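You operate a simulated robot arm through the tools that you are given. There is no shell and no other tool. Be economical: measure what you need, move in short steps, check, and stop when the job is done.

You run a simulated robot arm. Do the job below in one go: nothing can be reset, and whatever is moved stays where it is left.

## Task
Tip the dry wafers into the blue tin and lid it again.
Fine: set the tray back; leave the other tin on the platform empty.

Only the result counts: the job must be done as asked and must still hold three seconds after the hand-in. Knocking over, shifting, dropping, spilling or breaking anything else fails it. A push-on lid holds only when it is set on centred and level and pressed home; a screw cap is set on level and turned clockwise until tight.

## Robot
A 6-joint arm with a two-finger parallel gripper, fixed in place. Base frame: the origin is at the foot of the arm, x ahead of it, y to its left, z up; the work surface is at about z = 80. Units: cm, rad, N and s.
With the tool pointing down near the work surface it reaches from about 18 to 84 cm from the base axis. Its first joint turns from -2.897 to 2.897 rad. Payload 3.91 kg.
Tool frame: the origin (TCP) lies between the finger pads and is the grasp point; the fingertips stand 3 cm ahead of it; z points along the fingers, y is the line along which they close. Largest opening 11 cm; finger width 2, thickness 1; the body of the gripper, 4.8 by 11.2 cm, starts 5.5 cm behind the TCP.
Orientation is that of the tool frame in the base frame, as [roll, pitch, yaw] about the fixed x, y, z axes, in that order (R = Rz(yaw) Ry(pitch) Rx(roll)). With the fingers straight down and closing along the base's y, the tool's x points along the base's -x, its y along +y and its z along -z.

## Interface
- The arm moves only by the tool play_rows. Its argument "motion" is a list of rows, each an object (a shift or turn left out is 0, a gripper value left out holds the last) with "dp": the shift along the base's x, y, z in cm, a list of three; "dr": the turn, a rotation vector about the base's x, y, z in rad, a list of three. In form: [{"dp": [dx, dy, dz], "dr": [wx, wy, wz]}, ...]. A call has 1 to 12 rows; each row is the pose to reach, as a shift and turn from the pose commanded when the call began. "hand" is the gripper command, from -1 (shut) to 1 (fully open), values between in proportion, set as the call begins (left out, the last holds). Rows are played at 5 a second. More than 5 cm and 0.15 rad between two rows, or a gripper value outside its range, and nothing of the call is played. A pose out of reach is approached as far as the arm can. The call stops where the force on the tool passes 70 N (or 10 N more than at its start, if that is more) or the arm is blocked; 0.2 s more then pass. Each finger travels about 10.8 cm/s and halts on what it meets, pressing with about 29 N; the grip force reading is that of the motor and also rises with nothing between the fingers. The clock runs only during rows and for 0.2 s after the last one: add rows that repeat a pose to give the fingers time. The reply holds the time, the measured pose of the TCP, the force on the tool along the base axes, the opening and the grip force, in the units named above and with some noise.
- Cameras (640 x 400 px; columns grow to the right, rows downward): "scene" is fixed at [40.08, -49.94, 145.49]; the picture's right is [1.00, -0.04, 0.00], its down [-0.02, -0.42, -0.91] and it looks along [0.04, 0.91, -0.42] (base axes); focal length 314 px, centre (320, 200). "wrist" rides on the gripper at [7.7, 0.7, -11.5] in the tool frame; the picture's right is [-0.09, 1.00, 0.00], its down [-0.80, -0.07, -0.59] and it looks along [-0.59, -0.05, 0.80] (tool axes); focal length 270 px, centre (320, 200). There is no depth. A picture from a camera that has moved, and an enlarged one, comes with that camera's place and axes in the base frame and with its lens.
- snapshot(camera): a new picture of that camera. It takes no simulated time.
- lift_body(by): slides the trunk up (or, below 0, down) by that many cm; the arm rides with it, the base frame stays. It gives what a move gives, with no picture.
- zoom(camera, box): a new picture of the part [left, top, right, bottom] of that camera's present view, enlarged. It takes no simulated time.
- finish_job(): hands the job in; it is judged then, once.

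Work in short steps. Places have to be worked out from the pictures, the camera data and where the tool is seen: move nearer, look again, correct. Check each grasp and each placing, and mend what went wrong. You have 120 turns and 84 pictures in all, those below and enlarged ones among them. Open the gripper and draw the arm clear of the work before you hand the job in, unless the task says otherwise; then end with one line.

The tools are called after "Emit:" as name(argument=value, ...) on one line, values as JSON. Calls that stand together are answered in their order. play_rows: Moves the arm, as the interface text tells. Its arguments: {"type":"object","properties":{"motion":{"type":"array","items":{"type":"object","properties":{"dp":{"type":"array","items":{"type":"number"}},"dr":{"type":"array","items":{"type":"number"}}}}},"hand":{"type":"number"}},"required":["motion"]} The other tools are called the same way: lift_body (by) slides the trunk up or down; snapshot (camera) takes a picture; zoom (camera, box) takes an enlarged picture of a part of a camera's view; finish_job () hands the job in.

At the start:

```text
time: 0.0
tcp_pos: [21.9, 37.89, 121.8]
ee_rot: [-3.141, 0.001, 3.14]
contact_force: [0.3, 0.3, 0.2]
finger_gap: 11.0
gripper_force: 0.0
trunk travel left (down, up): [-42.5, 11.5]
```

scene: 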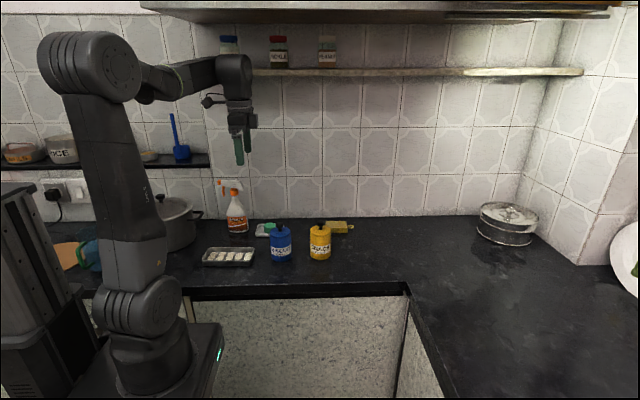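
wrist: 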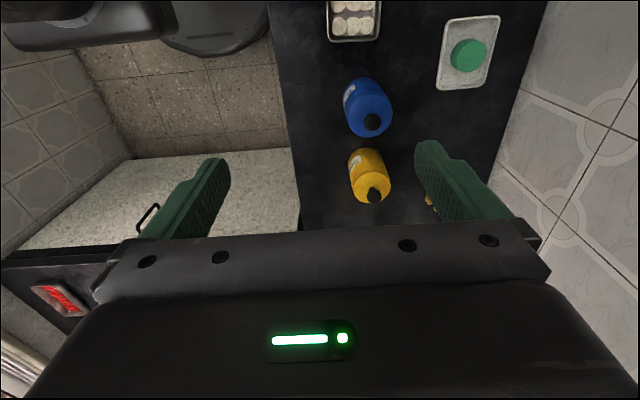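

I'll look closer at the tray and the tins first.

Emit:
zoom(camera="scene", box=[190, 170, 370, 282])

Emit:
zoom(camera="wrist", box=[280, 0, 520, 220])

```text
3.56 times, centred on (280, 226) of scene
camera zoom: at [40.08, -49.94, 145.49], right [1.0, -0.04, 0.0], down [-0.02, -0.42, -0.91], along [0.04, 0.91, -0.42], focal length 1117 px, centre (462, 108)
```

zoom: 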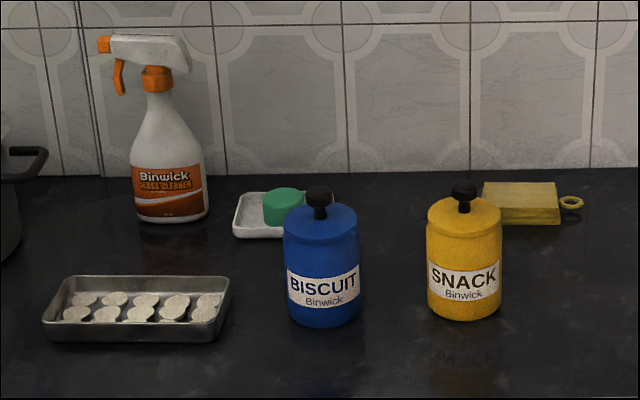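

```text
1.82 times, centred on (400, 110) of wrist
camera zoom: at [14.22, 38.56, 133.38], right [0.09, 1.0, 0.0], down [0.8, -0.07, 0.59], along [0.59, -0.05, -0.8], focal length 491 px, centre (174, 364)
```

zoom: 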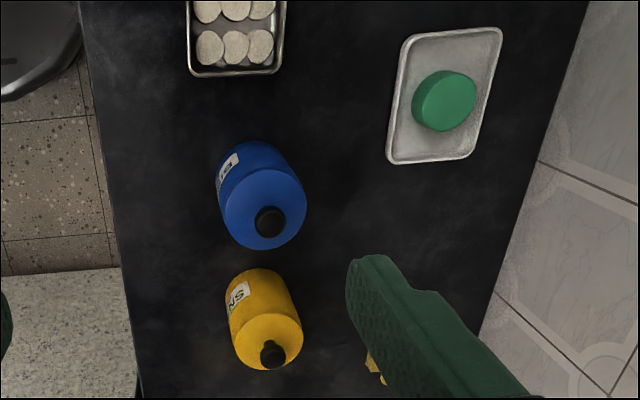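

The tray spans about x 4–21, y 39–48. The blue tin stands near (30.5, 44.8) with its knob top at z≈93.7. I'll move over the blue tin for a closer look.

Emit:
play_rows(motion=[{"dp": [3, 2.5, -3]}, {"dp": [6, 5, -6]}, {"dp": [8.6, 6.9, -9]}, {"dp": [8.6, 6.9, -13]}, {"dp": [8.6, 6.9, -15]}, {"dp": [8.6, 6.9, -15]}], hand=0)

Emit:
snapshot(camera="wrist")

Emit:
zoom(camera="scene", box=[190, 170, 370, 282])

```text
time: 1.4
tcp_pos: [30.54, 44.98, 106.92]
ee_rot: [3.141, 0.001, 3.141]
contact_force: [1.1, 0.2, -0.5]
finger_gap: 5.51
gripper_force: 0.0
trunk travel left (down, up): [-42.5, 11.5]
```

```text
79 pictures are left
camera wrist: at [22.95, 45.57, 118.4], right [0.09, 1.0, 0.0], down [0.8, -0.07, 0.59], along [0.59, -0.05, -0.8], focal length 270 px, centre (320, 200)
```

wrist: 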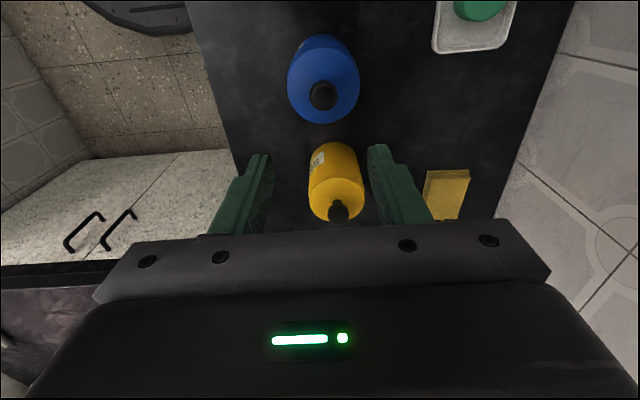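

```text
3.56 times, centred on (280, 226) of scene
camera zoom: at [40.08, -49.94, 145.49], right [1.0, -0.04, 0.0], down [-0.02, -0.42, -0.91], along [0.04, 0.91, -0.42], focal length 1117 px, centre (462, 108)
```

zoom: 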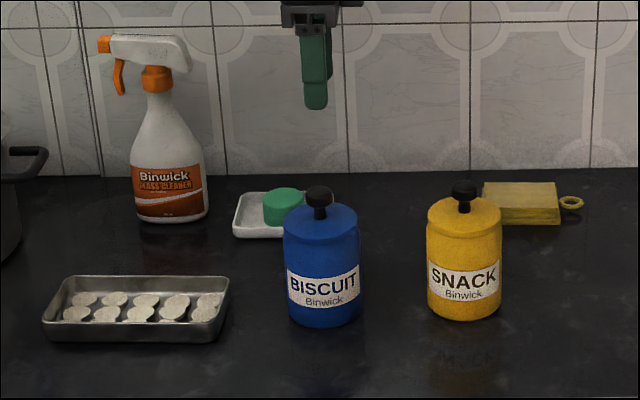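

The knob reads as about (30, 45.1). I'll go down to just above it and check again.

Emit:
play_rows(motion=[{"dp": [-0.3, 0.1, -4]}, {"dp": [-0.3, 0.1, -8]}, {"dp": [-0.3, 0.1, -8]}])

Emit:
snapshot(camera="wrist")

Emit:
zoom(camera="scene", box=[240, 190, 340, 270])

```text
time: 2.2
tcp_pos: [30.26, 45.17, 98.82]
ee_rot: [3.141, 0.0, -3.141]
contact_force: [0.4, -0.2, 0.7]
finger_gap: 5.52
gripper_force: 0.0
trunk travel left (down, up): [-42.5, 11.5]
```

```text
77 pictures are left
camera wrist: at [22.5, 45.83, 110.3], right [0.09, 1.0, 0.0], down [0.8, -0.07, 0.59], along [0.59, -0.05, -0.8], focal length 270 px, centre (320, 200)
```

wrist: 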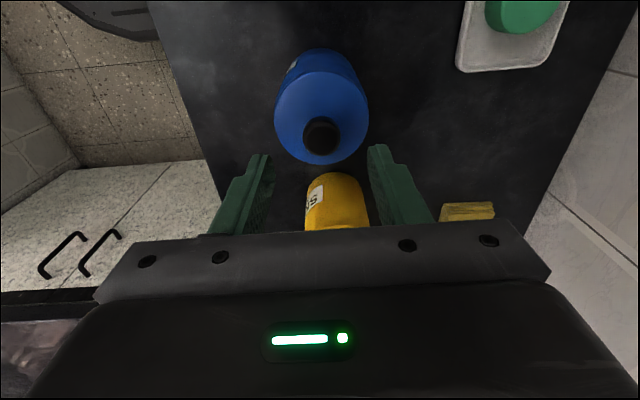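

```text
5.00 times, centred on (290, 230) of scene
camera zoom: at [40.08, -49.94, 145.49], right [1.0, -0.04, 0.0], down [-0.02, -0.42, -0.91], along [0.04, 0.91, -0.42], focal length 1571 px, centre (470, 50)
```

zoom: 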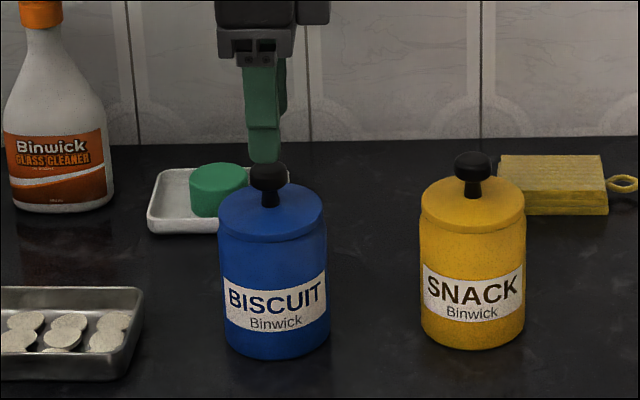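

The knob is a mushroom on a stem at about (30.2, 45.25), and the lid top is at z≈90.3. I'll lower around it with the gripper open.

Emit:
play_rows(motion=[{"dp": [0, 0.08, -3]}, {"dp": [0, 0.08, -4.8]}, {"dp": [0, 0.08, -4.8]}])

Emit:
zoom(camera="wrist", box=[220, 80, 420, 240])

Emit:
zoom(camera="scene", box=[240, 190, 340, 270])

```text
time: 3.0
tcp_pos: [30.17, 45.13, 94.04]
ee_rot: [3.141, -0.001, 3.141]
contact_force: [0.6, 0.1, 0.2]
finger_gap: 5.48
gripper_force: 0.1
trunk travel left (down, up): [-42.5, 11.5]
```

```text
2.50 times, centred on (320, 160) of wrist
camera zoom: at [22.46, 45.75, 105.49], right [0.09, 1.0, 0.0], down [0.8, -0.07, 0.59], along [0.59, -0.05, -0.8], focal length 676 px, centre (320, 300)
```

zoom: 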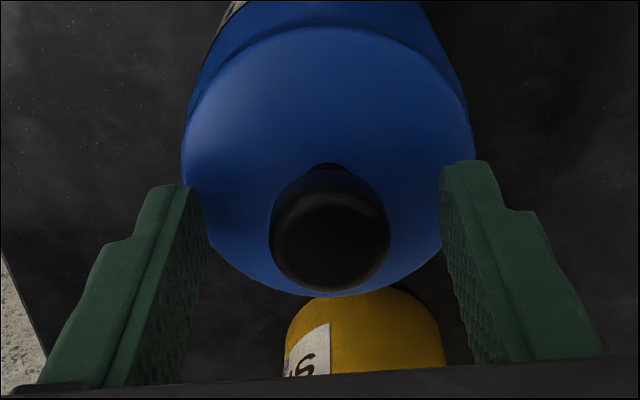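

```text
5.00 times, centred on (290, 230) of scene
camera zoom: at [40.08, -49.94, 145.49], right [1.0, -0.04, 0.0], down [-0.02, -0.42, -0.91], along [0.04, 0.91, -0.42], focal length 1571 px, centre (470, 50)
```

zoom: 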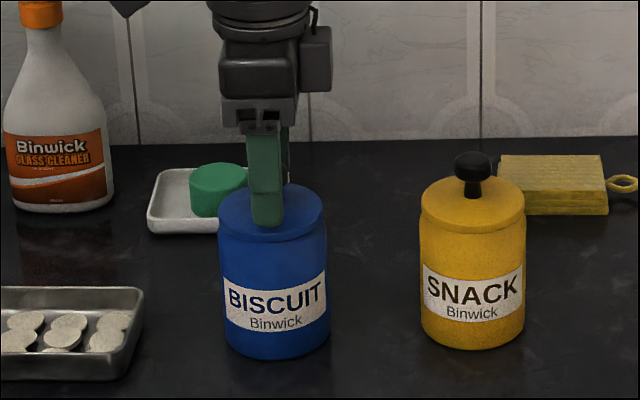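

The knob sits between the fingers, about 0.15 cm toward +y. I'll correct that and close.

Emit:
play_rows(motion=[{"dp": [0.1, 0.15, -0.1]}, {"dp": [0.1, 0.15, -0.1]}])

Emit:
play_rows(motion=[{"dp": [0, 0, 0]}, {"dp": [0, 0, 0]}, {"dp": [0, 0, 0]}, {"dp": [0, 0, 0]}], hand=-1)

Emit:
zoom(camera="wrist", box=[220, 80, 420, 240])

```text
time: 3.6
tcp_pos: [30.19, 45.21, 94.04]
ee_rot: [3.141, 0.0, 3.14]
contact_force: [0.0, 0.3, -0.1]
finger_gap: 5.49
gripper_force: 0.0
trunk travel left (down, up): [-42.5, 11.5]
```

```text
time: 4.6
tcp_pos: [30.26, 45.2, 93.99]
ee_rot: [-3.141, 0.001, -3.141]
contact_force: [0.1, 0.2, 0.9]
finger_gap: 2.41
gripper_force: 29.0
trunk travel left (down, up): [-42.5, 11.5]
```

```text
2.50 times, centred on (320, 160) of wrist
camera zoom: at [22.55, 45.87, 105.41], right [0.09, 1.0, 0.0], down [0.8, -0.07, 0.59], along [0.59, -0.05, -0.8], focal length 676 px, centre (320, 300)
```

zoom: 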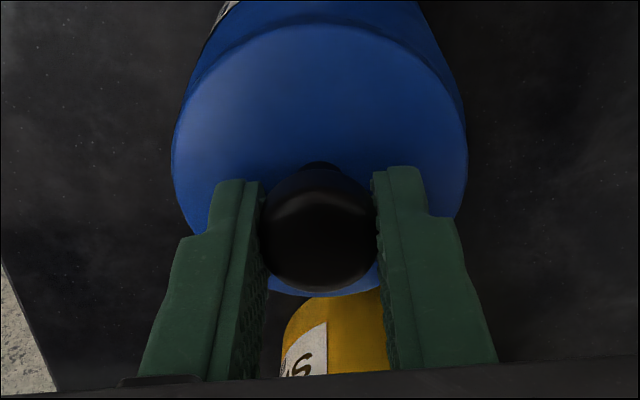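

The knob is gripped at a 2.4 cm gap. I'll lift a little and see whether the lid comes free alone.

Emit:
play_rows(motion=[{"dp": [0, 0, 0.3]}, {"dp": [0, 0, 0.6]}, {"dp": [0, 0, 1.0]}, {"dp": [0, 0, 1.0]}])

Emit:
zoom(camera="scene", box=[240, 190, 340, 270])

```text
time: 5.6
tcp_pos: [30.27, 45.28, 94.86]
ee_rot: [-3.141, 0.001, -3.141]
contact_force: [0.3, 0.7, -0.9]
finger_gap: 2.41
gripper_force: 29.1
trunk travel left (down, up): [-42.5, 11.5]
```

```text
5.00 times, centred on (290, 230) of scene
camera zoom: at [40.08, -49.94, 145.49], right [1.0, -0.04, 0.0], down [-0.02, -0.42, -0.91], along [0.04, 0.91, -0.42], focal length 1571 px, centre (470, 50)
```

zoom: 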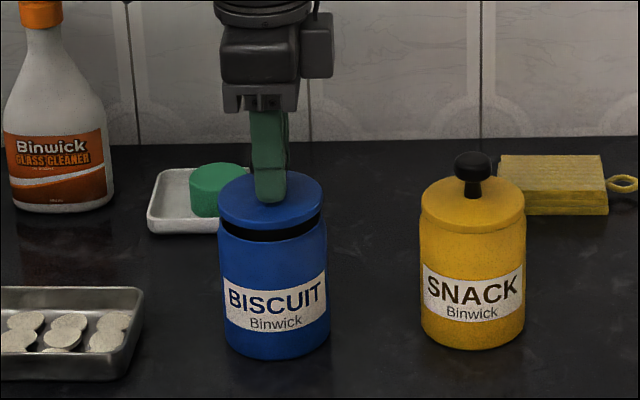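

The lid comes off cleanly and the tin stays put. I'll lift it high and look at the tin and the lid's underside.

Emit:
play_rows(motion=[{"dp": [0, 0, 2]}, {"dp": [0, 0, 5]}, {"dp": [0, 0, 9]}, {"dp": [0, 0, 13]}, {"dp": [0, 0, 13]}])

Emit:
zoom(camera="scene", box=[220, 160, 345, 270])

Emit:
snapshot(camera="wrist")

```text
time: 6.8
tcp_pos: [30.4, 45.16, 108.17]
ee_rot: [3.141, 0.0, 3.142]
contact_force: [-0.8, -0.4, -0.4]
finger_gap: 2.37
gripper_force: 28.6
trunk travel left (down, up): [-42.5, 11.5]
```

```text
3.64 times, centred on (282, 215) of scene
camera zoom: at [40.08, -49.94, 145.49], right [1.0, -0.04, 0.0], down [-0.02, -0.42, -0.91], along [0.04, 0.91, -0.42], focal length 1142 px, centre (456, 146)
```

zoom: 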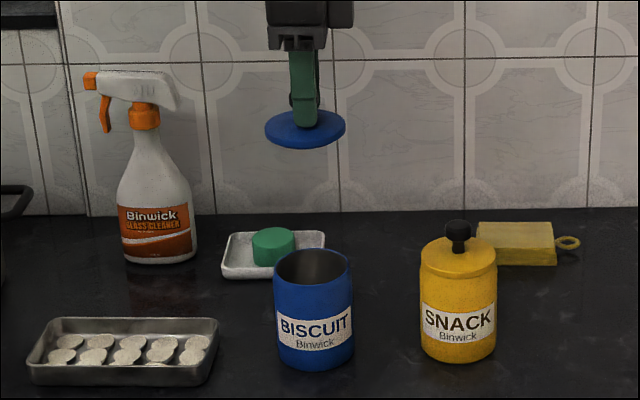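

```text
70 pictures are left
camera wrist: at [22.73, 45.84, 119.56], right [0.09, 1.0, 0.0], down [0.8, -0.07, 0.59], along [0.59, -0.05, -0.8], focal length 270 px, centre (320, 200)
```

wrist: 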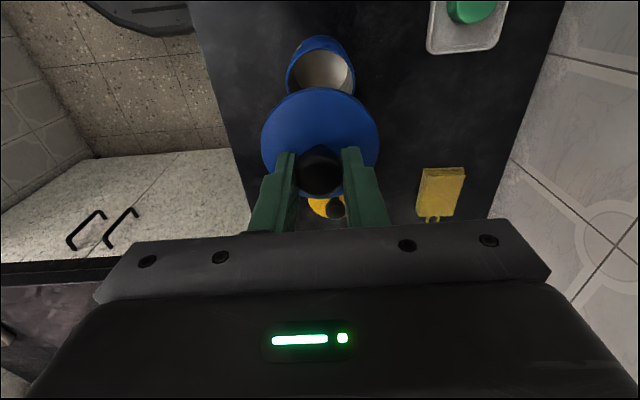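

The tin is open and empty. I'll carry the lid over the yellow tin to the clear counter at about (58, 43).

Emit:
play_rows(motion=[{"dp": [4, 0, 0]}, {"dp": [8.5, -0.5, 0]}, {"dp": [13, -1, 0]}, {"dp": [17.5, -1.5, 0]}, {"dp": [22, -2, 0]}, {"dp": [26, -2, 0]}, {"dp": [28, -2, 0]}, {"dp": [28, -2, -4]}, {"dp": [28, -2, -8]}, {"dp": [28, -2, -12]}, {"dp": [28, -2, -16]}, {"dp": [28, -2, -16]}])

Emit:
snapshot(camera="scene")

```text
time: 9.4
tcp_pos: [58.41, 43.15, 91.98]
ee_rot: [3.141, -0.001, 3.141]
contact_force: [0.6, -0.1, 0.2]
finger_gap: 2.38
gripper_force: 28.9
trunk travel left (down, up): [-42.5, 11.5]
```

```text
69 pictures are left
```

scene: 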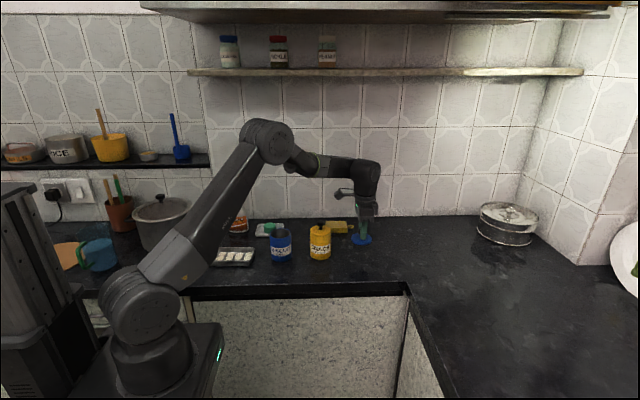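

Clear below, so I'll lower gently until it touches.

Emit:
play_rows(motion=[{"dp": [0, 0, -2.5]}, {"dp": [0, 0, -5]}, {"dp": [0, 0, -5.5]}, {"dp": [0, 0, -6]}, {"dp": [0, 0, -6]}])

Emit:
zoom(camera="scene", box=[310, 180, 410, 260])

```text
time: 10.6
tcp_pos: [58.3, 43.22, 85.95]
ee_rot: [-3.141, 0.0, -3.141]
contact_force: [0.2, 0.2, -0.7]
finger_gap: 2.4
gripper_force: 28.7
trunk travel left (down, up): [-42.5, 11.5]
```

```text
5.00 times, centred on (360, 220) of scene
camera zoom: at [40.08, -49.94, 145.49], right [1.0, -0.04, 0.0], down [-0.02, -0.42, -0.91], along [0.04, 0.91, -0.42], focal length 1571 px, centre (120, 100)
```

zoom: 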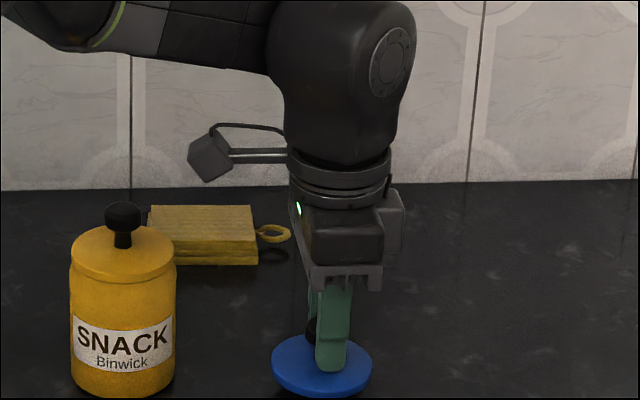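

No contact yet. I'll keep lowering in small steps.

Emit:
play_rows(motion=[{"dp": [0, 0, -0.3]}, {"dp": [0, 0, -0.6]}, {"dp": [0, 0, -0.8]}, {"dp": [0, 0, -1.0]}])

```text
time: 11.6
tcp_pos: [58.4, 43.07, 85.01]
ee_rot: [-3.141, 0.0, -3.141]
contact_force: [-0.3, 0.9, -0.1]
finger_gap: 2.4
gripper_force: 28.2
trunk travel left (down, up): [-42.5, 11.5]
```

Emit:
play_rows(motion=[{"dp": [0, 0, -0.15]}, {"dp": [0, 0, -0.3]}, {"dp": [0, 0, -0.4]}, {"dp": [0, 0, -0.5]}])

Emit:
zoom(camera="scene", box=[335, 210, 385, 250])

```text
time: 12.6
tcp_pos: [58.42, 43.13, 84.67]
ee_rot: [3.14, 0.002, 3.14]
contact_force: [1.3, 0.2, 11.3]
finger_gap: 2.42
gripper_force: 29.0
trunk travel left (down, up): [-42.5, 11.5]
```

```text
10.00 times, centred on (360, 230) of scene
camera zoom: at [40.08, -49.94, 145.49], right [1.0, -0.04, 0.0], down [-0.02, -0.42, -0.91], along [0.04, 0.91, -0.42], focal length 3141 px, centre (-80, -100)
```

zoom: 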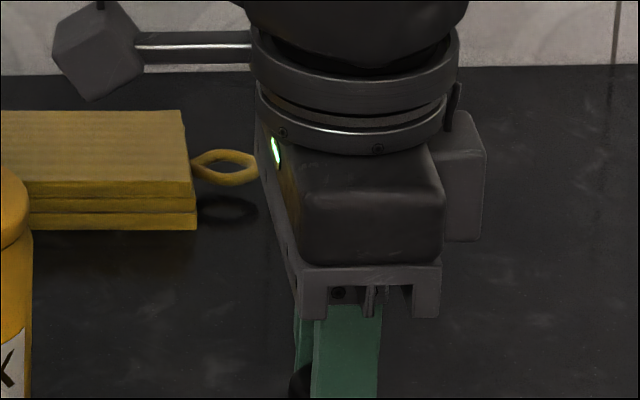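

The lid is on the counter with 11 N of contact at TCP z 84.7. I'll release and rise.

Emit:
play_rows(motion=[{"dp": [0, 0, 0.3]}, {"dp": [0, 0, 0.3]}, {"dp": [0, 0, 0.3]}], hand=0)

Emit:
play_rows(motion=[{"dp": [0, 0, 4]}, {"dp": [0, 0, 8]}, {"dp": [0, 0, 13]}, {"dp": [0, 0, 18]}, {"dp": [0, 0, 23]}, {"dp": [0, 0, 23]}])

Emit:
snapshot(camera="wrist")

Emit:
zoom(camera="scene", box=[310, 190, 410, 270])

```text
time: 13.4
tcp_pos: [58.36, 43.16, 84.86]
ee_rot: [-3.141, 0.002, 3.141]
contact_force: [0.1, 0.4, -0.8]
finger_gap: 5.52
gripper_force: 0.1
trunk travel left (down, up): [-42.5, 11.5]
```

```text
time: 14.8
tcp_pos: [58.24, 43.43, 107.76]
ee_rot: [3.141, -0.001, -3.142]
contact_force: [-0.4, 0.0, -0.4]
finger_gap: 5.5
gripper_force: 0.0
trunk travel left (down, up): [-42.5, 11.5]
```

```text
66 pictures are left
camera wrist: at [50.66, 43.98, 119.25], right [0.09, 1.0, 0.0], down [0.8, -0.07, 0.59], along [0.59, -0.05, -0.8], focal length 270 px, centre (320, 200)
```

wrist: 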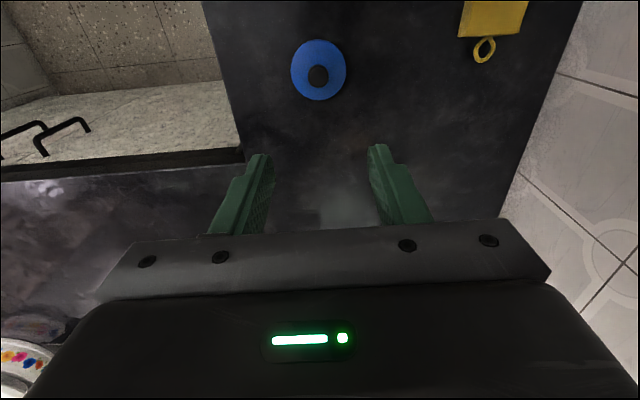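

```text
5.00 times, centred on (360, 230) of scene
camera zoom: at [40.08, -49.94, 145.49], right [1.0, -0.04, 0.0], down [-0.02, -0.42, -0.91], along [0.04, 0.91, -0.42], focal length 1571 px, centre (120, 50)
```

zoom: 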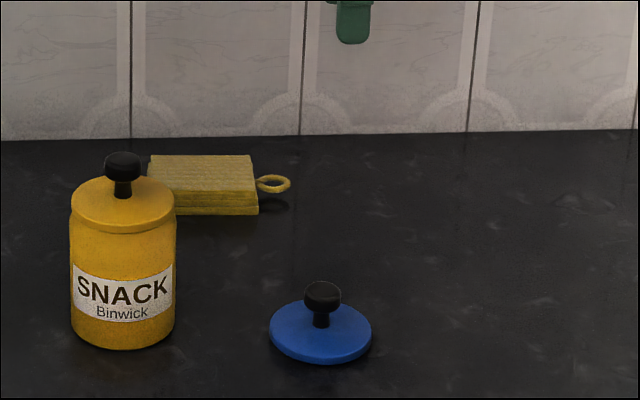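

The lid lies flat at about (57.9, 43.2). Now I'll go back to above the tray's left end.

Emit:
play_rows(motion=[{"dp": [-4.5, 0, 0]}, {"dp": [-9.3, 0, 0]}, {"dp": [-14.1, 0, 0]}, {"dp": [-18.9, 0, 0]}, {"dp": [-23.7, 0, 0]}, {"dp": [-28.5, 0, 0]}, {"dp": [-33.3, 0, 0]}, {"dp": [-38.1, 0, 0]}, {"dp": [-42.9, 0, 0]}, {"dp": [-47.5, 0.2, 0]}, {"dp": [-50, 0.3, 0]}, {"dp": [-50, 0.3, 0]}], hand=1)

Emit:
snapshot(camera="wrist")

Emit:
snapshot(camera="scene")

```text
time: 17.4
tcp_pos: [8.11, 43.57, 107.86]
ee_rot: [-3.142, -0.002, 3.14]
contact_force: [0.6, -0.5, 0.1]
finger_gap: 10.99
gripper_force: 0.1
trunk travel left (down, up): [-42.5, 11.5]
```

```text
64 pictures are left
camera wrist: at [0.56, 44.22, 119.35], right [0.09, 1.0, 0.0], down [0.8, -0.07, 0.59], along [0.59, -0.05, -0.8], focal length 270 px, centre (320, 200)
```

wrist: 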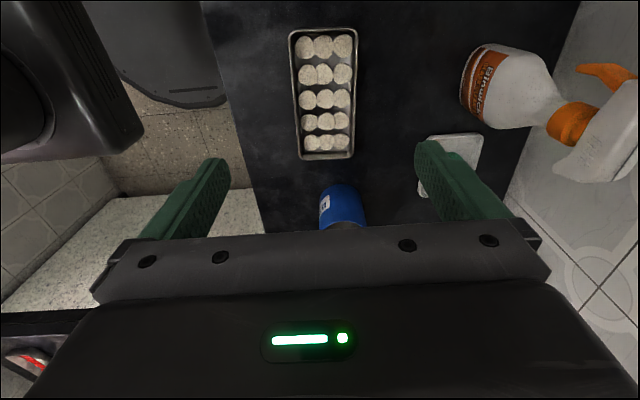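

```text
63 pictures are left
```

scene: 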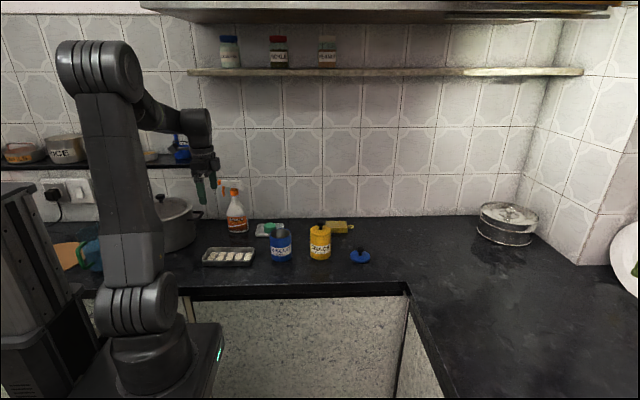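

Emit:
zoom(camera="wrist", box=[240, 10, 440, 170])

```text
2.50 times, centred on (340, 90) of wrist
camera zoom: at [0.56, 44.22, 119.35], right [0.09, 1.0, 0.0], down [0.8, -0.07, 0.59], along [0.59, -0.05, -0.8], focal length 676 px, centre (270, 475)
```

zoom: 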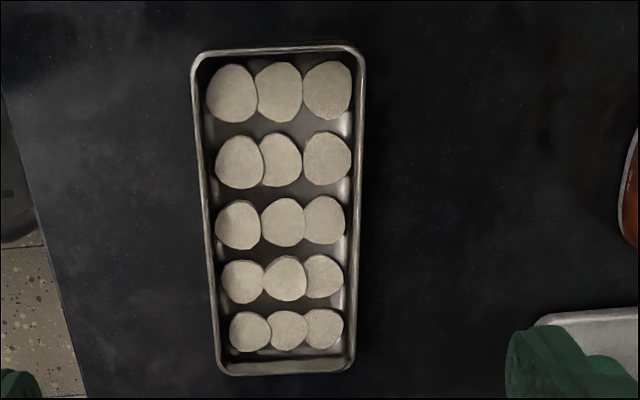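

The tray holds 15 wafers in a 3x5 grid, centred near (11.7, 43.9), about 8.1 wide and 16.6 long, yawed about -0.054 rad. I'll match the yaw and lean the tool back 30° at height. That leaves the gripper clear when I later tip the tray nose-down.

Emit:
play_rows(motion=[{"dp": [0, 0.2, 0], "dr": [0, 0, -0.054]}, {"dp": [0, 0.4, 0], "dr": [0, 0, -0.054]}], hand=1)

Emit:
play_rows(motion=[{"dp": [0, 0, -3], "dr": [-0.007, -0.13, 0]}, {"dp": [0, 0, -6], "dr": [-0.014, -0.26, 0]}, {"dp": [0, 0, -9], "dr": [-0.021, -0.39, 0]}, {"dp": [0, 0, -12], "dr": [-0.028, -0.519, 0]}, {"dp": [0, 0, -12], "dr": [-0.028, -0.519, 0]}])

Emit:
snapshot(camera="wrist")

Emit:
snapshot(camera="scene")

```text
time: 18.0
tcp_pos: [8.26, 43.97, 107.88]
ee_rot: [3.141, 0.0, 3.087]
contact_force: [-0.4, -0.3, -0.5]
finger_gap: 11.01
gripper_force: 0.1
trunk travel left (down, up): [-42.5, 11.5]
```

```text
time: 19.2
tcp_pos: [8.37, 43.85, 95.94]
ee_rot: [-3.141, 0.521, 3.088]
contact_force: [0.0, 0.2, -0.8]
finger_gap: 11.01
gripper_force: 0.1
trunk travel left (down, up): [-42.5, 11.5]
```

```text
61 pictures are left
camera wrist: at [-3.96, 45.22, 101.99], right [0.13, 0.99, 0.04], down [0.39, -0.09, 0.91], along [0.91, -0.1, -0.4], focal length 270 px, centre (320, 200)
```

wrist: 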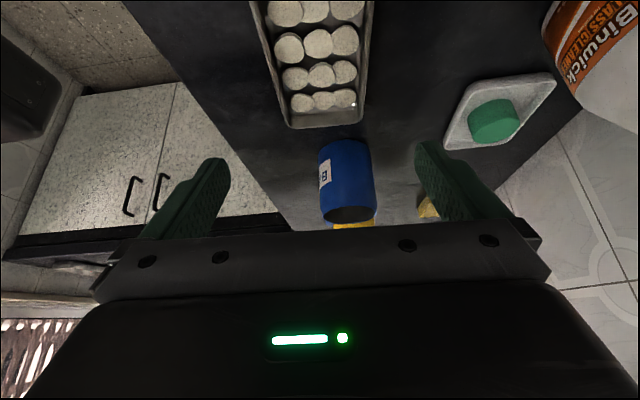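

```text
60 pictures are left
```

scene: 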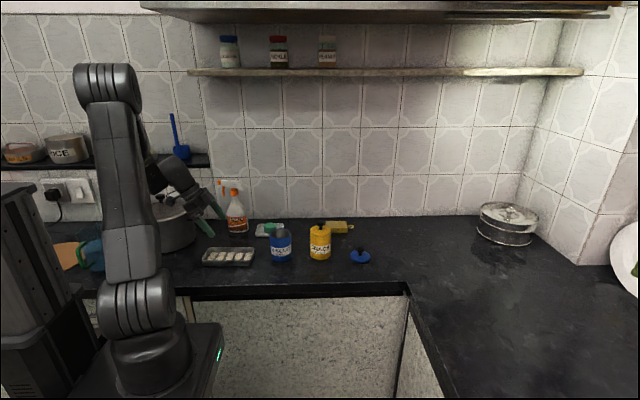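

The pose works. I'll check the clearance to the pot and lower partway.

Emit:
play_rows(motion=[{"dp": [-0.2, 0.05, -4]}, {"dp": [-0.3, 0.1, -8]}, {"dp": [-0.3, 0.1, -8]}])

Emit:
zoom(camera="scene", box=[140, 170, 290, 280])

Emit:
zoom(camera="wrist", box=[120, 0, 520, 240])

```text
time: 20.0
tcp_pos: [7.81, 43.97, 87.93]
ee_rot: [-3.141, 0.518, 3.087]
contact_force: [0.2, 0.7, 0.2]
finger_gap: 11.0
gripper_force: 0.1
trunk travel left (down, up): [-42.5, 11.5]
```

```text
3.64 times, centred on (215, 225) of scene
camera zoom: at [40.08, -49.94, 145.49], right [1.0, -0.04, 0.0], down [-0.02, -0.42, -0.91], along [0.04, 0.91, -0.42], focal length 1142 px, centre (702, 109)
```

zoom: 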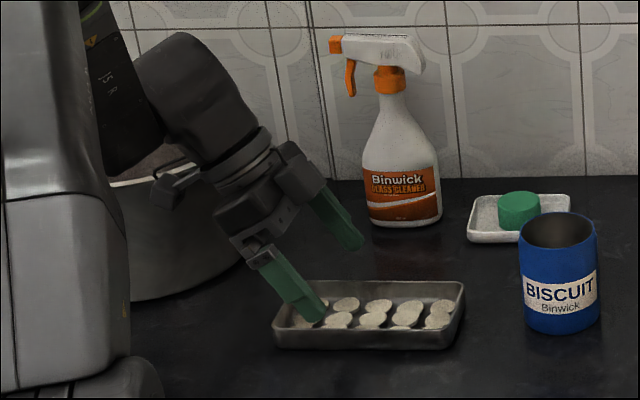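

```text
1.60 times, centred on (320, 120) of wrist
camera zoom: at [-4.57, 45.17, 94.03], right [0.13, 0.99, 0.04], down [0.4, -0.09, 0.91], along [0.91, -0.1, -0.4], focal length 432 px, centre (320, 328)
```

zoom: 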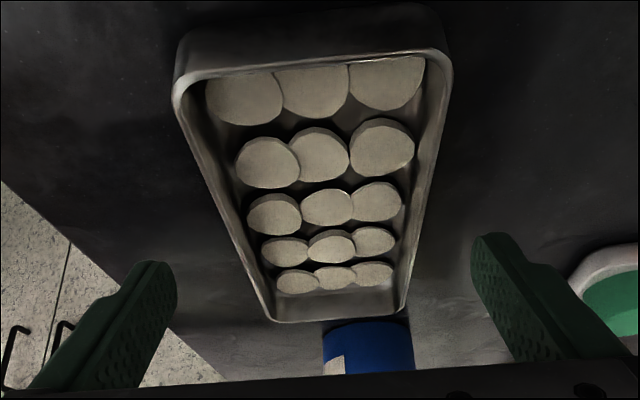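

Aligned and clear of the pot. I'll descend so the fingertips straddle the tray walls.

Emit:
play_rows(motion=[{"dp": [0.2, 0.1, -2.5]}, {"dp": [0.2, 0.1, -4.0]}, {"dp": [0.2, 0.1, -4.4]}, {"dp": [0.2, 0.1, -4.4]}])

Emit:
zoom(camera="scene", box=[180, 220, 280, 280])

```text
time: 21.0
tcp_pos: [8.12, 43.89, 83.35]
ee_rot: [3.141, 0.518, 3.087]
contact_force: [-0.3, 0.4, 0.9]
finger_gap: 11.01
gripper_force: 0.0
trunk travel left (down, up): [-42.5, 11.5]
```

```text
6.40 times, centred on (230, 250) of scene
camera zoom: at [40.08, -49.94, 145.49], right [1.0, -0.04, 0.0], down [-0.02, -0.42, -0.91], along [0.04, 0.91, -0.42], focal length 2010 px, centre (896, -120)
```

zoom: 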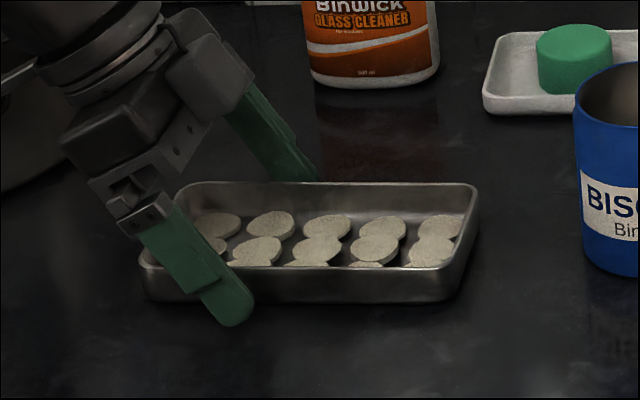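

The fingers straddle the tray with the tips just off the counter. Closing.

Emit:
play_rows(motion=[{"dp": [0, 0, 0]}, {"dp": [0, 0, 0]}, {"dp": [0, 0, 0]}, {"dp": [0, 0, 0]}], hand=-1)

Emit:
zoom(camera="scene", box=[180, 220, 280, 280])

```text
time: 22.0
tcp_pos: [8.12, 44.04, 83.47]
ee_rot: [3.141, 0.52, 3.089]
contact_force: [-0.6, 1.0, 0.2]
finger_gap: 8.38
gripper_force: 29.8
trunk travel left (down, up): [-42.5, 11.5]
```

```text
6.40 times, centred on (230, 250) of scene
camera zoom: at [40.08, -49.94, 145.49], right [1.0, -0.04, 0.0], down [-0.02, -0.42, -0.91], along [0.04, 0.91, -0.42], focal length 2010 px, centre (896, -120)
```

zoom: 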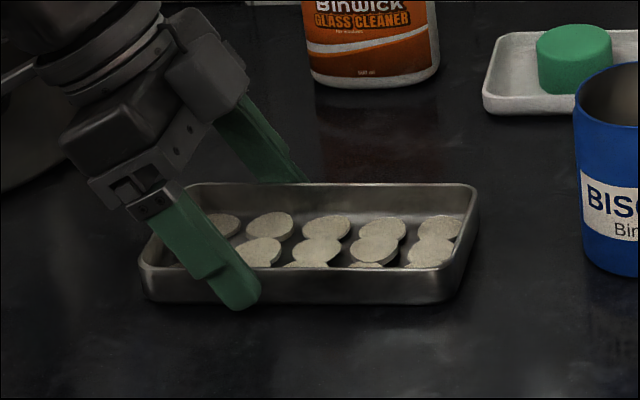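

It's gripped at an 8.4 cm gap. I'll lift slowly and check for sag.

Emit:
play_rows(motion=[{"dp": [0, 0, 0.5]}, {"dp": [0, 0, 1.5]}, {"dp": [0, 0, 3]}, {"dp": [0, 0, 3]}])

Emit:
zoom(camera="scene", box=[180, 210, 280, 270])

```text
time: 23.0
tcp_pos: [8.17, 43.9, 86.44]
ee_rot: [-3.142, 0.519, 3.087]
contact_force: [-0.2, -0.7, -2.0]
finger_gap: 8.38
gripper_force: 28.8
trunk travel left (down, up): [-42.5, 11.5]
```

```text
6.40 times, centred on (230, 240) of scene
camera zoom: at [40.08, -49.94, 145.49], right [1.0, -0.04, 0.0], down [-0.02, -0.42, -0.91], along [0.04, 0.91, -0.42], focal length 2010 px, centre (896, -56)
```

zoom: 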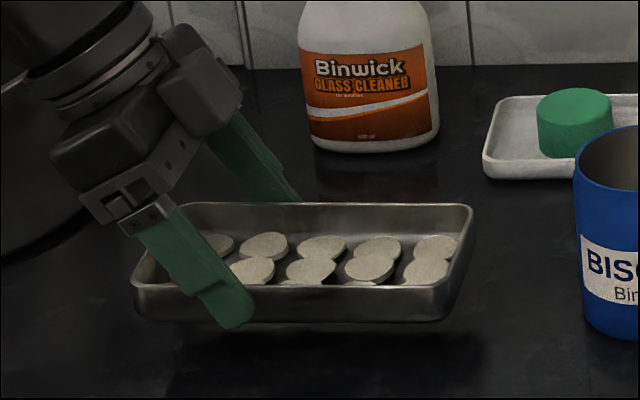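

The tray holds level with no slip. I'll raise it, square its yaw to x, and bring the nose end over the blue tin, staying above the rim.

Emit:
play_rows(motion=[{"dp": [0, 0, 3]}, {"dp": [0, 0, 6]}, {"dp": [0.5, 0.1, 9], "dr": [0, 0, 0.02]}, {"dp": [2, 0.4, 10.5], "dr": [0, 0, 0.04]}, {"dp": [4, 0.8, 10.5], "dr": [0, 0, 0.054]}, {"dp": [6, 1.1, 10.5], "dr": [0, 0, 0.054]}, {"dp": [7.7, 1.15, 10.5], "dr": [0, 0, 0.054]}, {"dp": [7.7, 1.15, 10.5], "dr": [0, 0, 0.054]}])

Emit:
zoom(camera="scene", box=[200, 180, 330, 270])

Emit:
snapshot(camera="wrist")

```text
time: 24.8
tcp_pos: [15.93, 45.26, 96.82]
ee_rot: [3.141, 0.52, 3.141]
contact_force: [0.3, 0.4, -2.7]
finger_gap: 8.37
gripper_force: 29.3
trunk travel left (down, up): [-42.5, 11.5]
```

```text
4.44 times, centred on (265, 225) of scene
camera zoom: at [40.08, -49.94, 145.49], right [1.0, -0.04, 0.0], down [-0.02, -0.42, -0.91], along [0.04, 0.91, -0.42], focal length 1396 px, centre (564, 89)
```

zoom: 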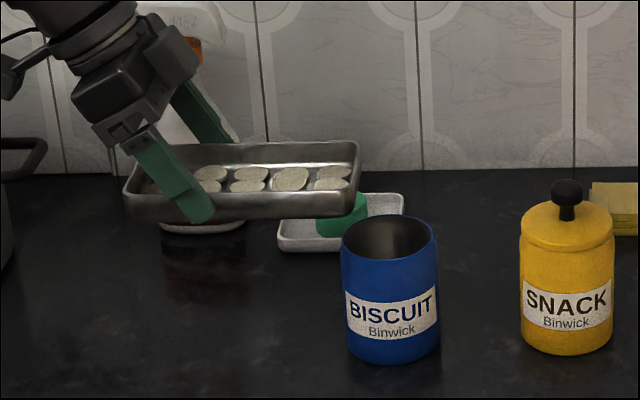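

```text
53 pictures are left
camera wrist: at [3.51, 45.96, 102.98], right [0.08, 1.0, 0.04], down [0.4, -0.07, 0.91], along [0.91, -0.05, -0.4], focal length 270 px, centre (320, 200)
```

wrist: 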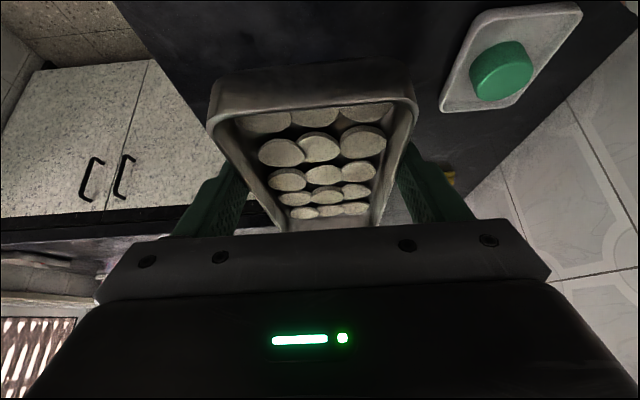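

The lip is about 2.2 cm left of the tin's centre, as intended. I'll begin the nose-down tilt with the lip staying over the tin.

Emit:
play_rows(motion=[{"dp": [0.28, 0, 0.85], "dr": [0, 0.07, 0]}, {"dp": [0.56, 0, 1.67], "dr": [0, 0.14, 0]}, {"dp": [0.82, 0, 2.5], "dr": [0, 0.21, 0]}, {"dp": [1.08, 0, 3.3], "dr": [0, 0.28, 0]}, {"dp": [1.45, 0, 4.0], "dr": [0, 0.35, 0]}, {"dp": [1.82, 0, 4.65], "dr": [0, 0.42, 0]}, {"dp": [2.3, 0, 5.2], "dr": [0, 0.49, 0]}, {"dp": [2.77, 0, 5.67], "dr": [0, 0.56, 0]}, {"dp": [2.77, 0, 5.67], "dr": [0, 0.56, 0]}])

Emit:
zoom(camera="scene", box=[210, 160, 340, 270])

Emit:
snapshot(camera="wrist")

```text
time: 26.8
tcp_pos: [18.76, 45.23, 102.58]
ee_rot: [3.14, -0.042, -3.141]
contact_force: [0.0, 0.7, -2.5]
finger_gap: 8.35
gripper_force: 29.4
trunk travel left (down, up): [-42.5, 11.5]
```

```text
3.64 times, centred on (275, 215) of scene
camera zoom: at [40.08, -49.94, 145.49], right [1.0, -0.04, 0.0], down [-0.02, -0.42, -0.91], along [0.04, 0.91, -0.42], focal length 1142 px, centre (484, 146)
```

zoom: 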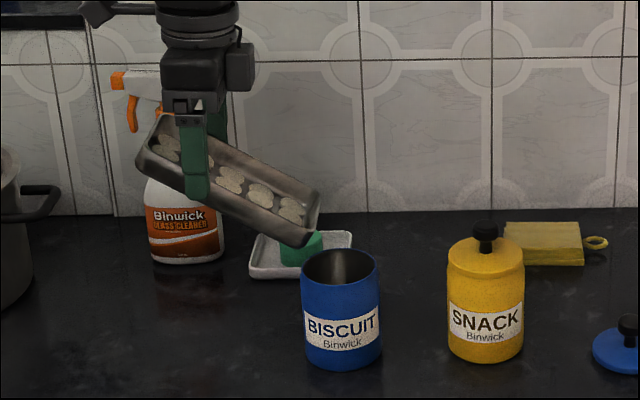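

```text
51 pictures are left
camera wrist: at [11.44, 45.89, 114.36], right [0.09, 1.0, 0.0], down [0.82, -0.07, 0.56], along [0.56, -0.05, -0.83], focal length 270 px, centre (320, 200)
```

wrist: 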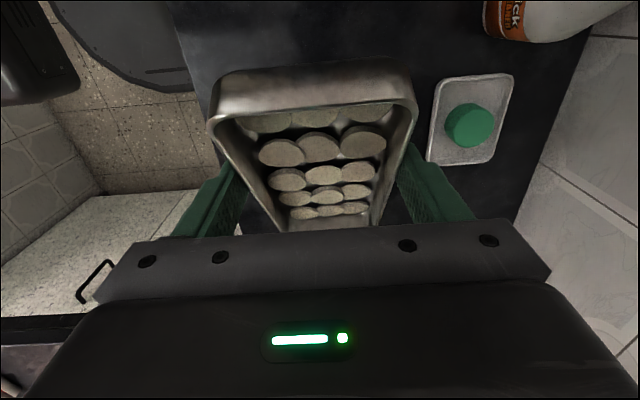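

The wafers haven't slid at 32°. I'll continue to about 56°, lowering the lip toward the tin.

Emit:
play_rows(motion=[{"dp": [0.55, 0, 0.3], "dr": [0, 0.07, 0]}, {"dp": [1.14, 0, 0.49], "dr": [0, 0.14, 0]}, {"dp": [1.8, 0, 0.57], "dr": [0, 0.21, 0]}, {"dp": [2.46, 0, 0.6], "dr": [0, 0.28, 0]}, {"dp": [3.18, 0, 0.48], "dr": [0, 0.35, 0]}, {"dp": [3.9, 0, 0.31], "dr": [0, 0.42, 0]}, {"dp": [3.9, 0, 0.31], "dr": [0, 0.42, 0]}])

Emit:
zoom(camera="scene", box=[210, 160, 340, 270])

Emit:
zoom(camera="wrist", box=[180, 40, 460, 240])

```text
time: 28.4
tcp_pos: [22.57, 45.19, 102.86]
ee_rot: [-3.141, -0.462, 3.141]
contact_force: [0.3, 1.1, -2.5]
finger_gap: 8.37
gripper_force: 29.4
trunk travel left (down, up): [-42.5, 11.5]
```

```text
3.64 times, centred on (275, 215) of scene
camera zoom: at [40.08, -49.94, 145.49], right [1.0, -0.04, 0.0], down [-0.02, -0.42, -0.91], along [0.04, 0.91, -0.42], focal length 1142 px, centre (484, 146)
```

zoom: 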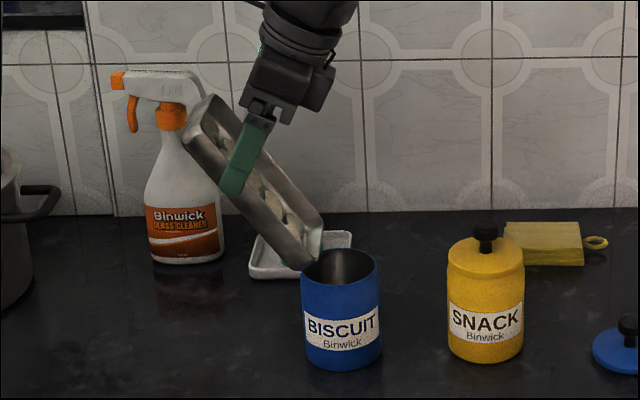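

```text
2.00 times, centred on (320, 140) of wrist
camera zoom: at [20.73, 45.77, 116.57], right [0.08, 1.0, -0.04], down [0.98, -0.07, 0.18], along [0.17, -0.05, -0.98], focal length 541 px, centre (320, 320)
```

zoom: 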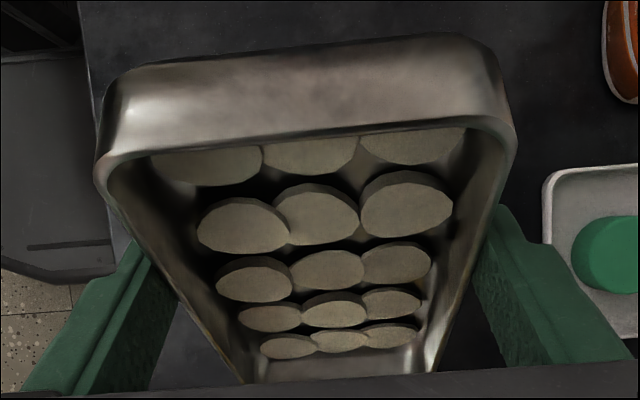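

The wafers stay put even at 56°, so they will release late. I'll turn the tray slightly in its own plane so one front corner becomes the lowest point, and centre that spout over the tin.

Emit:
play_rows(motion=[{"dp": [0.1, -0.25, 0.3], "dr": [0.069, 0, 0.046]}, {"dp": [0.2, -0.5, 0.2], "dr": [0.138, 0, 0.093]}, {"dp": [0.3, -0.72, 0], "dr": [0.2075, 0, 0.139]}, {"dp": [0.3, -0.72, 0], "dr": [0.2075, 0, 0.139]}])

Emit:
zoom(camera="scene", box=[230, 180, 330, 265])

Emit:
snapshot(camera="wrist")

```text
time: 29.4
tcp_pos: [22.77, 44.49, 102.86]
ee_rot: [2.911, -0.435, -2.904]
contact_force: [1.4, -0.2, -2.1]
finger_gap: 8.37
gripper_force: 29.1
trunk travel left (down, up): [-42.5, 11.5]
```

```text
4.71 times, centred on (280, 222) of scene
camera zoom: at [40.08, -49.94, 145.49], right [1.0, -0.04, 0.0], down [-0.02, -0.42, -0.91], along [0.04, 0.91, -0.42], focal length 1478 px, centre (508, 94)
```

zoom: 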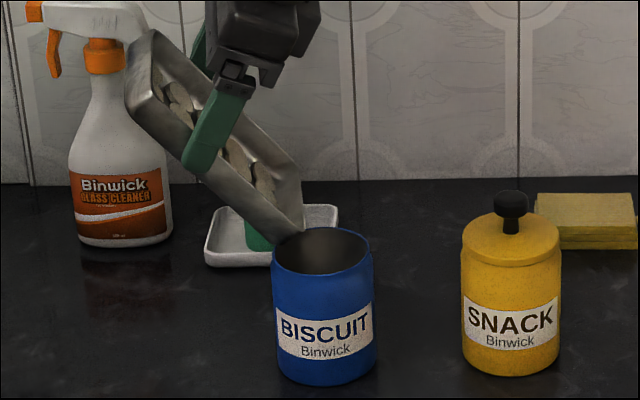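

```text
47 pictures are left
camera wrist: at [21.17, 42.08, 116.35], right [-0.06, 0.98, 0.17], down [0.98, 0.03, 0.17], along [0.16, 0.18, -0.97], focal length 270 px, centre (320, 200)
```

wrist: 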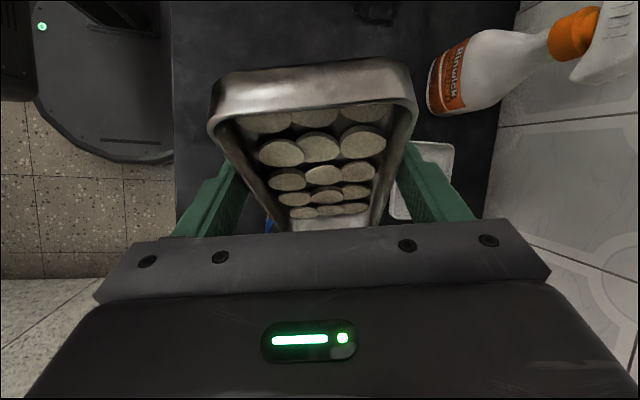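

The spout corner sits over the tin, with its pixel matching the predicted corner at (29, 43.7, 91.5). I'll tilt on to about 72° and check.

Emit:
play_rows(motion=[{"dp": [0.95, 0, 0.1], "dr": [0, 0.07, 0]}, {"dp": [1.93, 0, 0.2], "dr": [0, 0.14, 0]}, {"dp": [2.8, 0, 0.45], "dr": [0, 0.21, 0]}, {"dp": [3.63, 0, 0.7], "dr": [0, 0.28, 0]}, {"dp": [3.63, 0, 0.7], "dr": [0, 0.28, 0]}])

Emit:
zoom(camera="scene", box=[230, 180, 330, 265])

Emit:
snapshot(camera="wrist")

```text
time: 30.6
tcp_pos: [26.48, 44.49, 103.54]
ee_rot: [2.827, -0.708, -2.857]
contact_force: [-1.0, -0.4, -2.7]
finger_gap: 8.36
gripper_force: 29.1
trunk travel left (down, up): [-42.5, 11.5]
```

```text
4.71 times, centred on (280, 222) of scene
camera zoom: at [40.08, -49.94, 145.49], right [1.0, -0.04, 0.0], down [-0.02, -0.42, -0.91], along [0.04, 0.91, -0.42], focal length 1478 px, centre (508, 94)
```

zoom: 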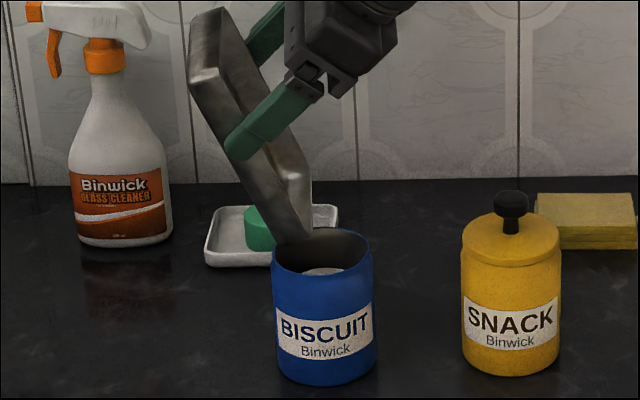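

```text
45 pictures are left
camera wrist: at [28.69, 42.09, 117.01], right [-0.01, 0.98, 0.18], down [0.99, 0.03, -0.11], along [-0.11, 0.17, -0.98], focal length 270 px, centre (320, 200)
```

wrist: 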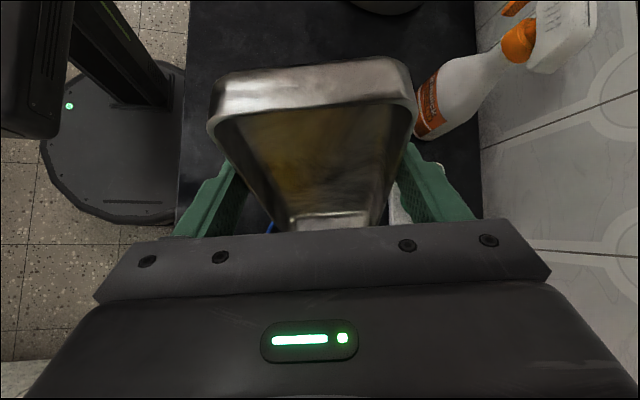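

The tray is empty and the wafers are in the tin. I'll lift clear and turn the tray back level.

Emit:
play_rows(motion=[{"dp": [-0.3, 0, 2]}, {"dp": [-1, 0, 4]}, {"dp": [-3, 0, 5], "dr": [0, -0.14, 0]}, {"dp": [-5, 0, 5], "dr": [0, -0.28, 0]}, {"dp": [-7, 0, 5], "dr": [0, -0.42, 0]}, {"dp": [-9, 0, 5], "dr": [0, -0.56, 0]}, {"dp": [-11, 0, 5], "dr": [0, -0.7, 0]}, {"dp": [-13, 0, 4], "dr": [0, -0.84, 0]}, {"dp": [-15, 0, 3], "dr": [0, -0.98, 0]}, {"dp": [-16.5, 0, 2], "dr": [0, -1.12, 0]}, {"dp": [-17.5, 0, 1], "dr": [0, -1.26, 0]}, {"dp": [-17.5, 0, 1], "dr": [0, -1.26, 0]}])

Emit:
zoom(camera="scene", box=[180, 170, 340, 280])

```text
time: 33.2
tcp_pos: [8.96, 44.47, 104.64]
ee_rot: [3.14, 0.521, -2.892]
contact_force: [-0.6, 0.0, -1.9]
finger_gap: 8.37
gripper_force: 29.3
trunk travel left (down, up): [-42.5, 11.5]
```

```text
3.64 times, centred on (260, 225) of scene
camera zoom: at [40.08, -49.94, 145.49], right [1.0, -0.04, 0.0], down [-0.02, -0.42, -0.91], along [0.04, 0.91, -0.42], focal length 1142 px, centre (538, 109)
```

zoom: 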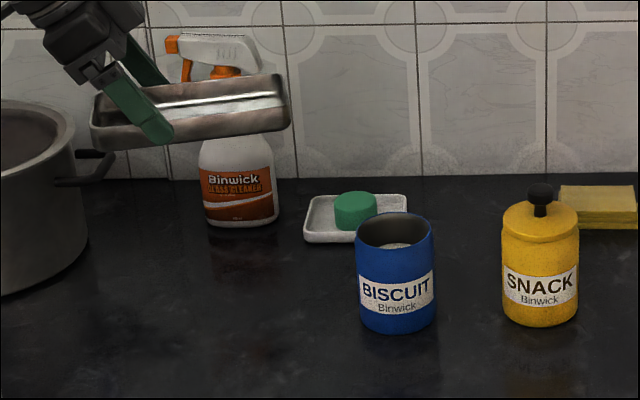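

No spills. I'll undo the yaw and bring the tray back above its original place.

Emit:
play_rows(motion=[{"dp": [-0.3, -0.1, 0], "dr": [0, 0, -0.1]}, {"dp": [-0.6, -0.3, 0], "dr": [0, 0, -0.2]}, {"dp": [-0.84, -0.43, 0], "dr": [0, 0, -0.303]}, {"dp": [-0.84, -0.43, -4], "dr": [0, 0, -0.303]}, {"dp": [-0.84, -0.43, -8], "dr": [0, 0, -0.303]}, {"dp": [-0.84, -0.43, -12], "dr": [0, 0, -0.303]}, {"dp": [-0.84, -0.43, -16], "dr": [0, 0, -0.303]}, {"dp": [-0.84, -0.43, -19], "dr": [0, 0, -0.303]}, {"dp": [-0.84, -0.43, -19], "dr": [0, 0, -0.303]}])

Emit:
zoom(camera="scene", box=[180, 210, 280, 270])

```text
time: 35.2
tcp_pos: [8.12, 44.17, 85.7]
ee_rot: [3.141, 0.519, 3.087]
contact_force: [-0.1, -0.4, -2.2]
finger_gap: 8.38
gripper_force: 29.2
trunk travel left (down, up): [-42.5, 11.5]
```

```text
6.40 times, centred on (230, 240) of scene
camera zoom: at [40.08, -49.94, 145.49], right [1.0, -0.04, 0.0], down [-0.02, -0.42, -0.91], along [0.04, 0.91, -0.42], focal length 2010 px, centre (896, -56)
```

zoom: 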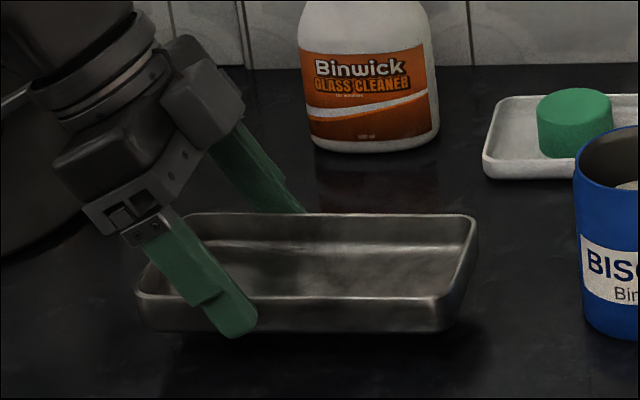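

Lowering the last 2.2 cm gently.

Emit:
play_rows(motion=[{"dp": [0, 0, -1]}, {"dp": [0, 0, -1.7]}, {"dp": [0, 0, -2.0]}, {"dp": [0, 0, -2.2]}, {"dp": [0, 0, -2.2]}])

Emit:
zoom(camera="scene", box=[180, 220, 280, 280])

```text
time: 36.4
tcp_pos: [8.14, 44.02, 83.59]
ee_rot: [-3.141, 0.522, 3.088]
contact_force: [-0.3, -1.3, -0.9]
finger_gap: 8.36
gripper_force: 28.9
trunk travel left (down, up): [-42.5, 11.5]
```

```text
6.40 times, centred on (230, 250) of scene
camera zoom: at [40.08, -49.94, 145.49], right [1.0, -0.04, 0.0], down [-0.02, -0.42, -0.91], along [0.04, 0.91, -0.42], focal length 2010 px, centre (896, -120)
```

zoom: 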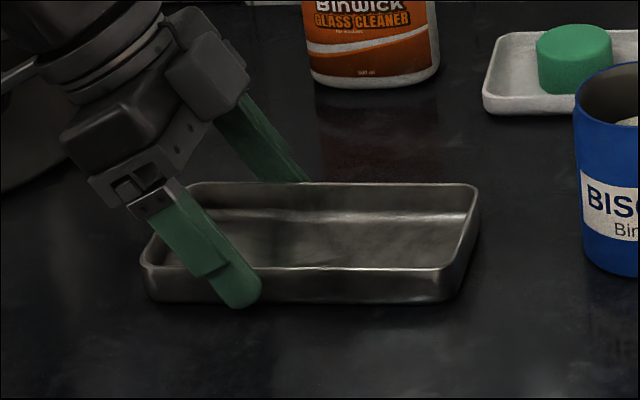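

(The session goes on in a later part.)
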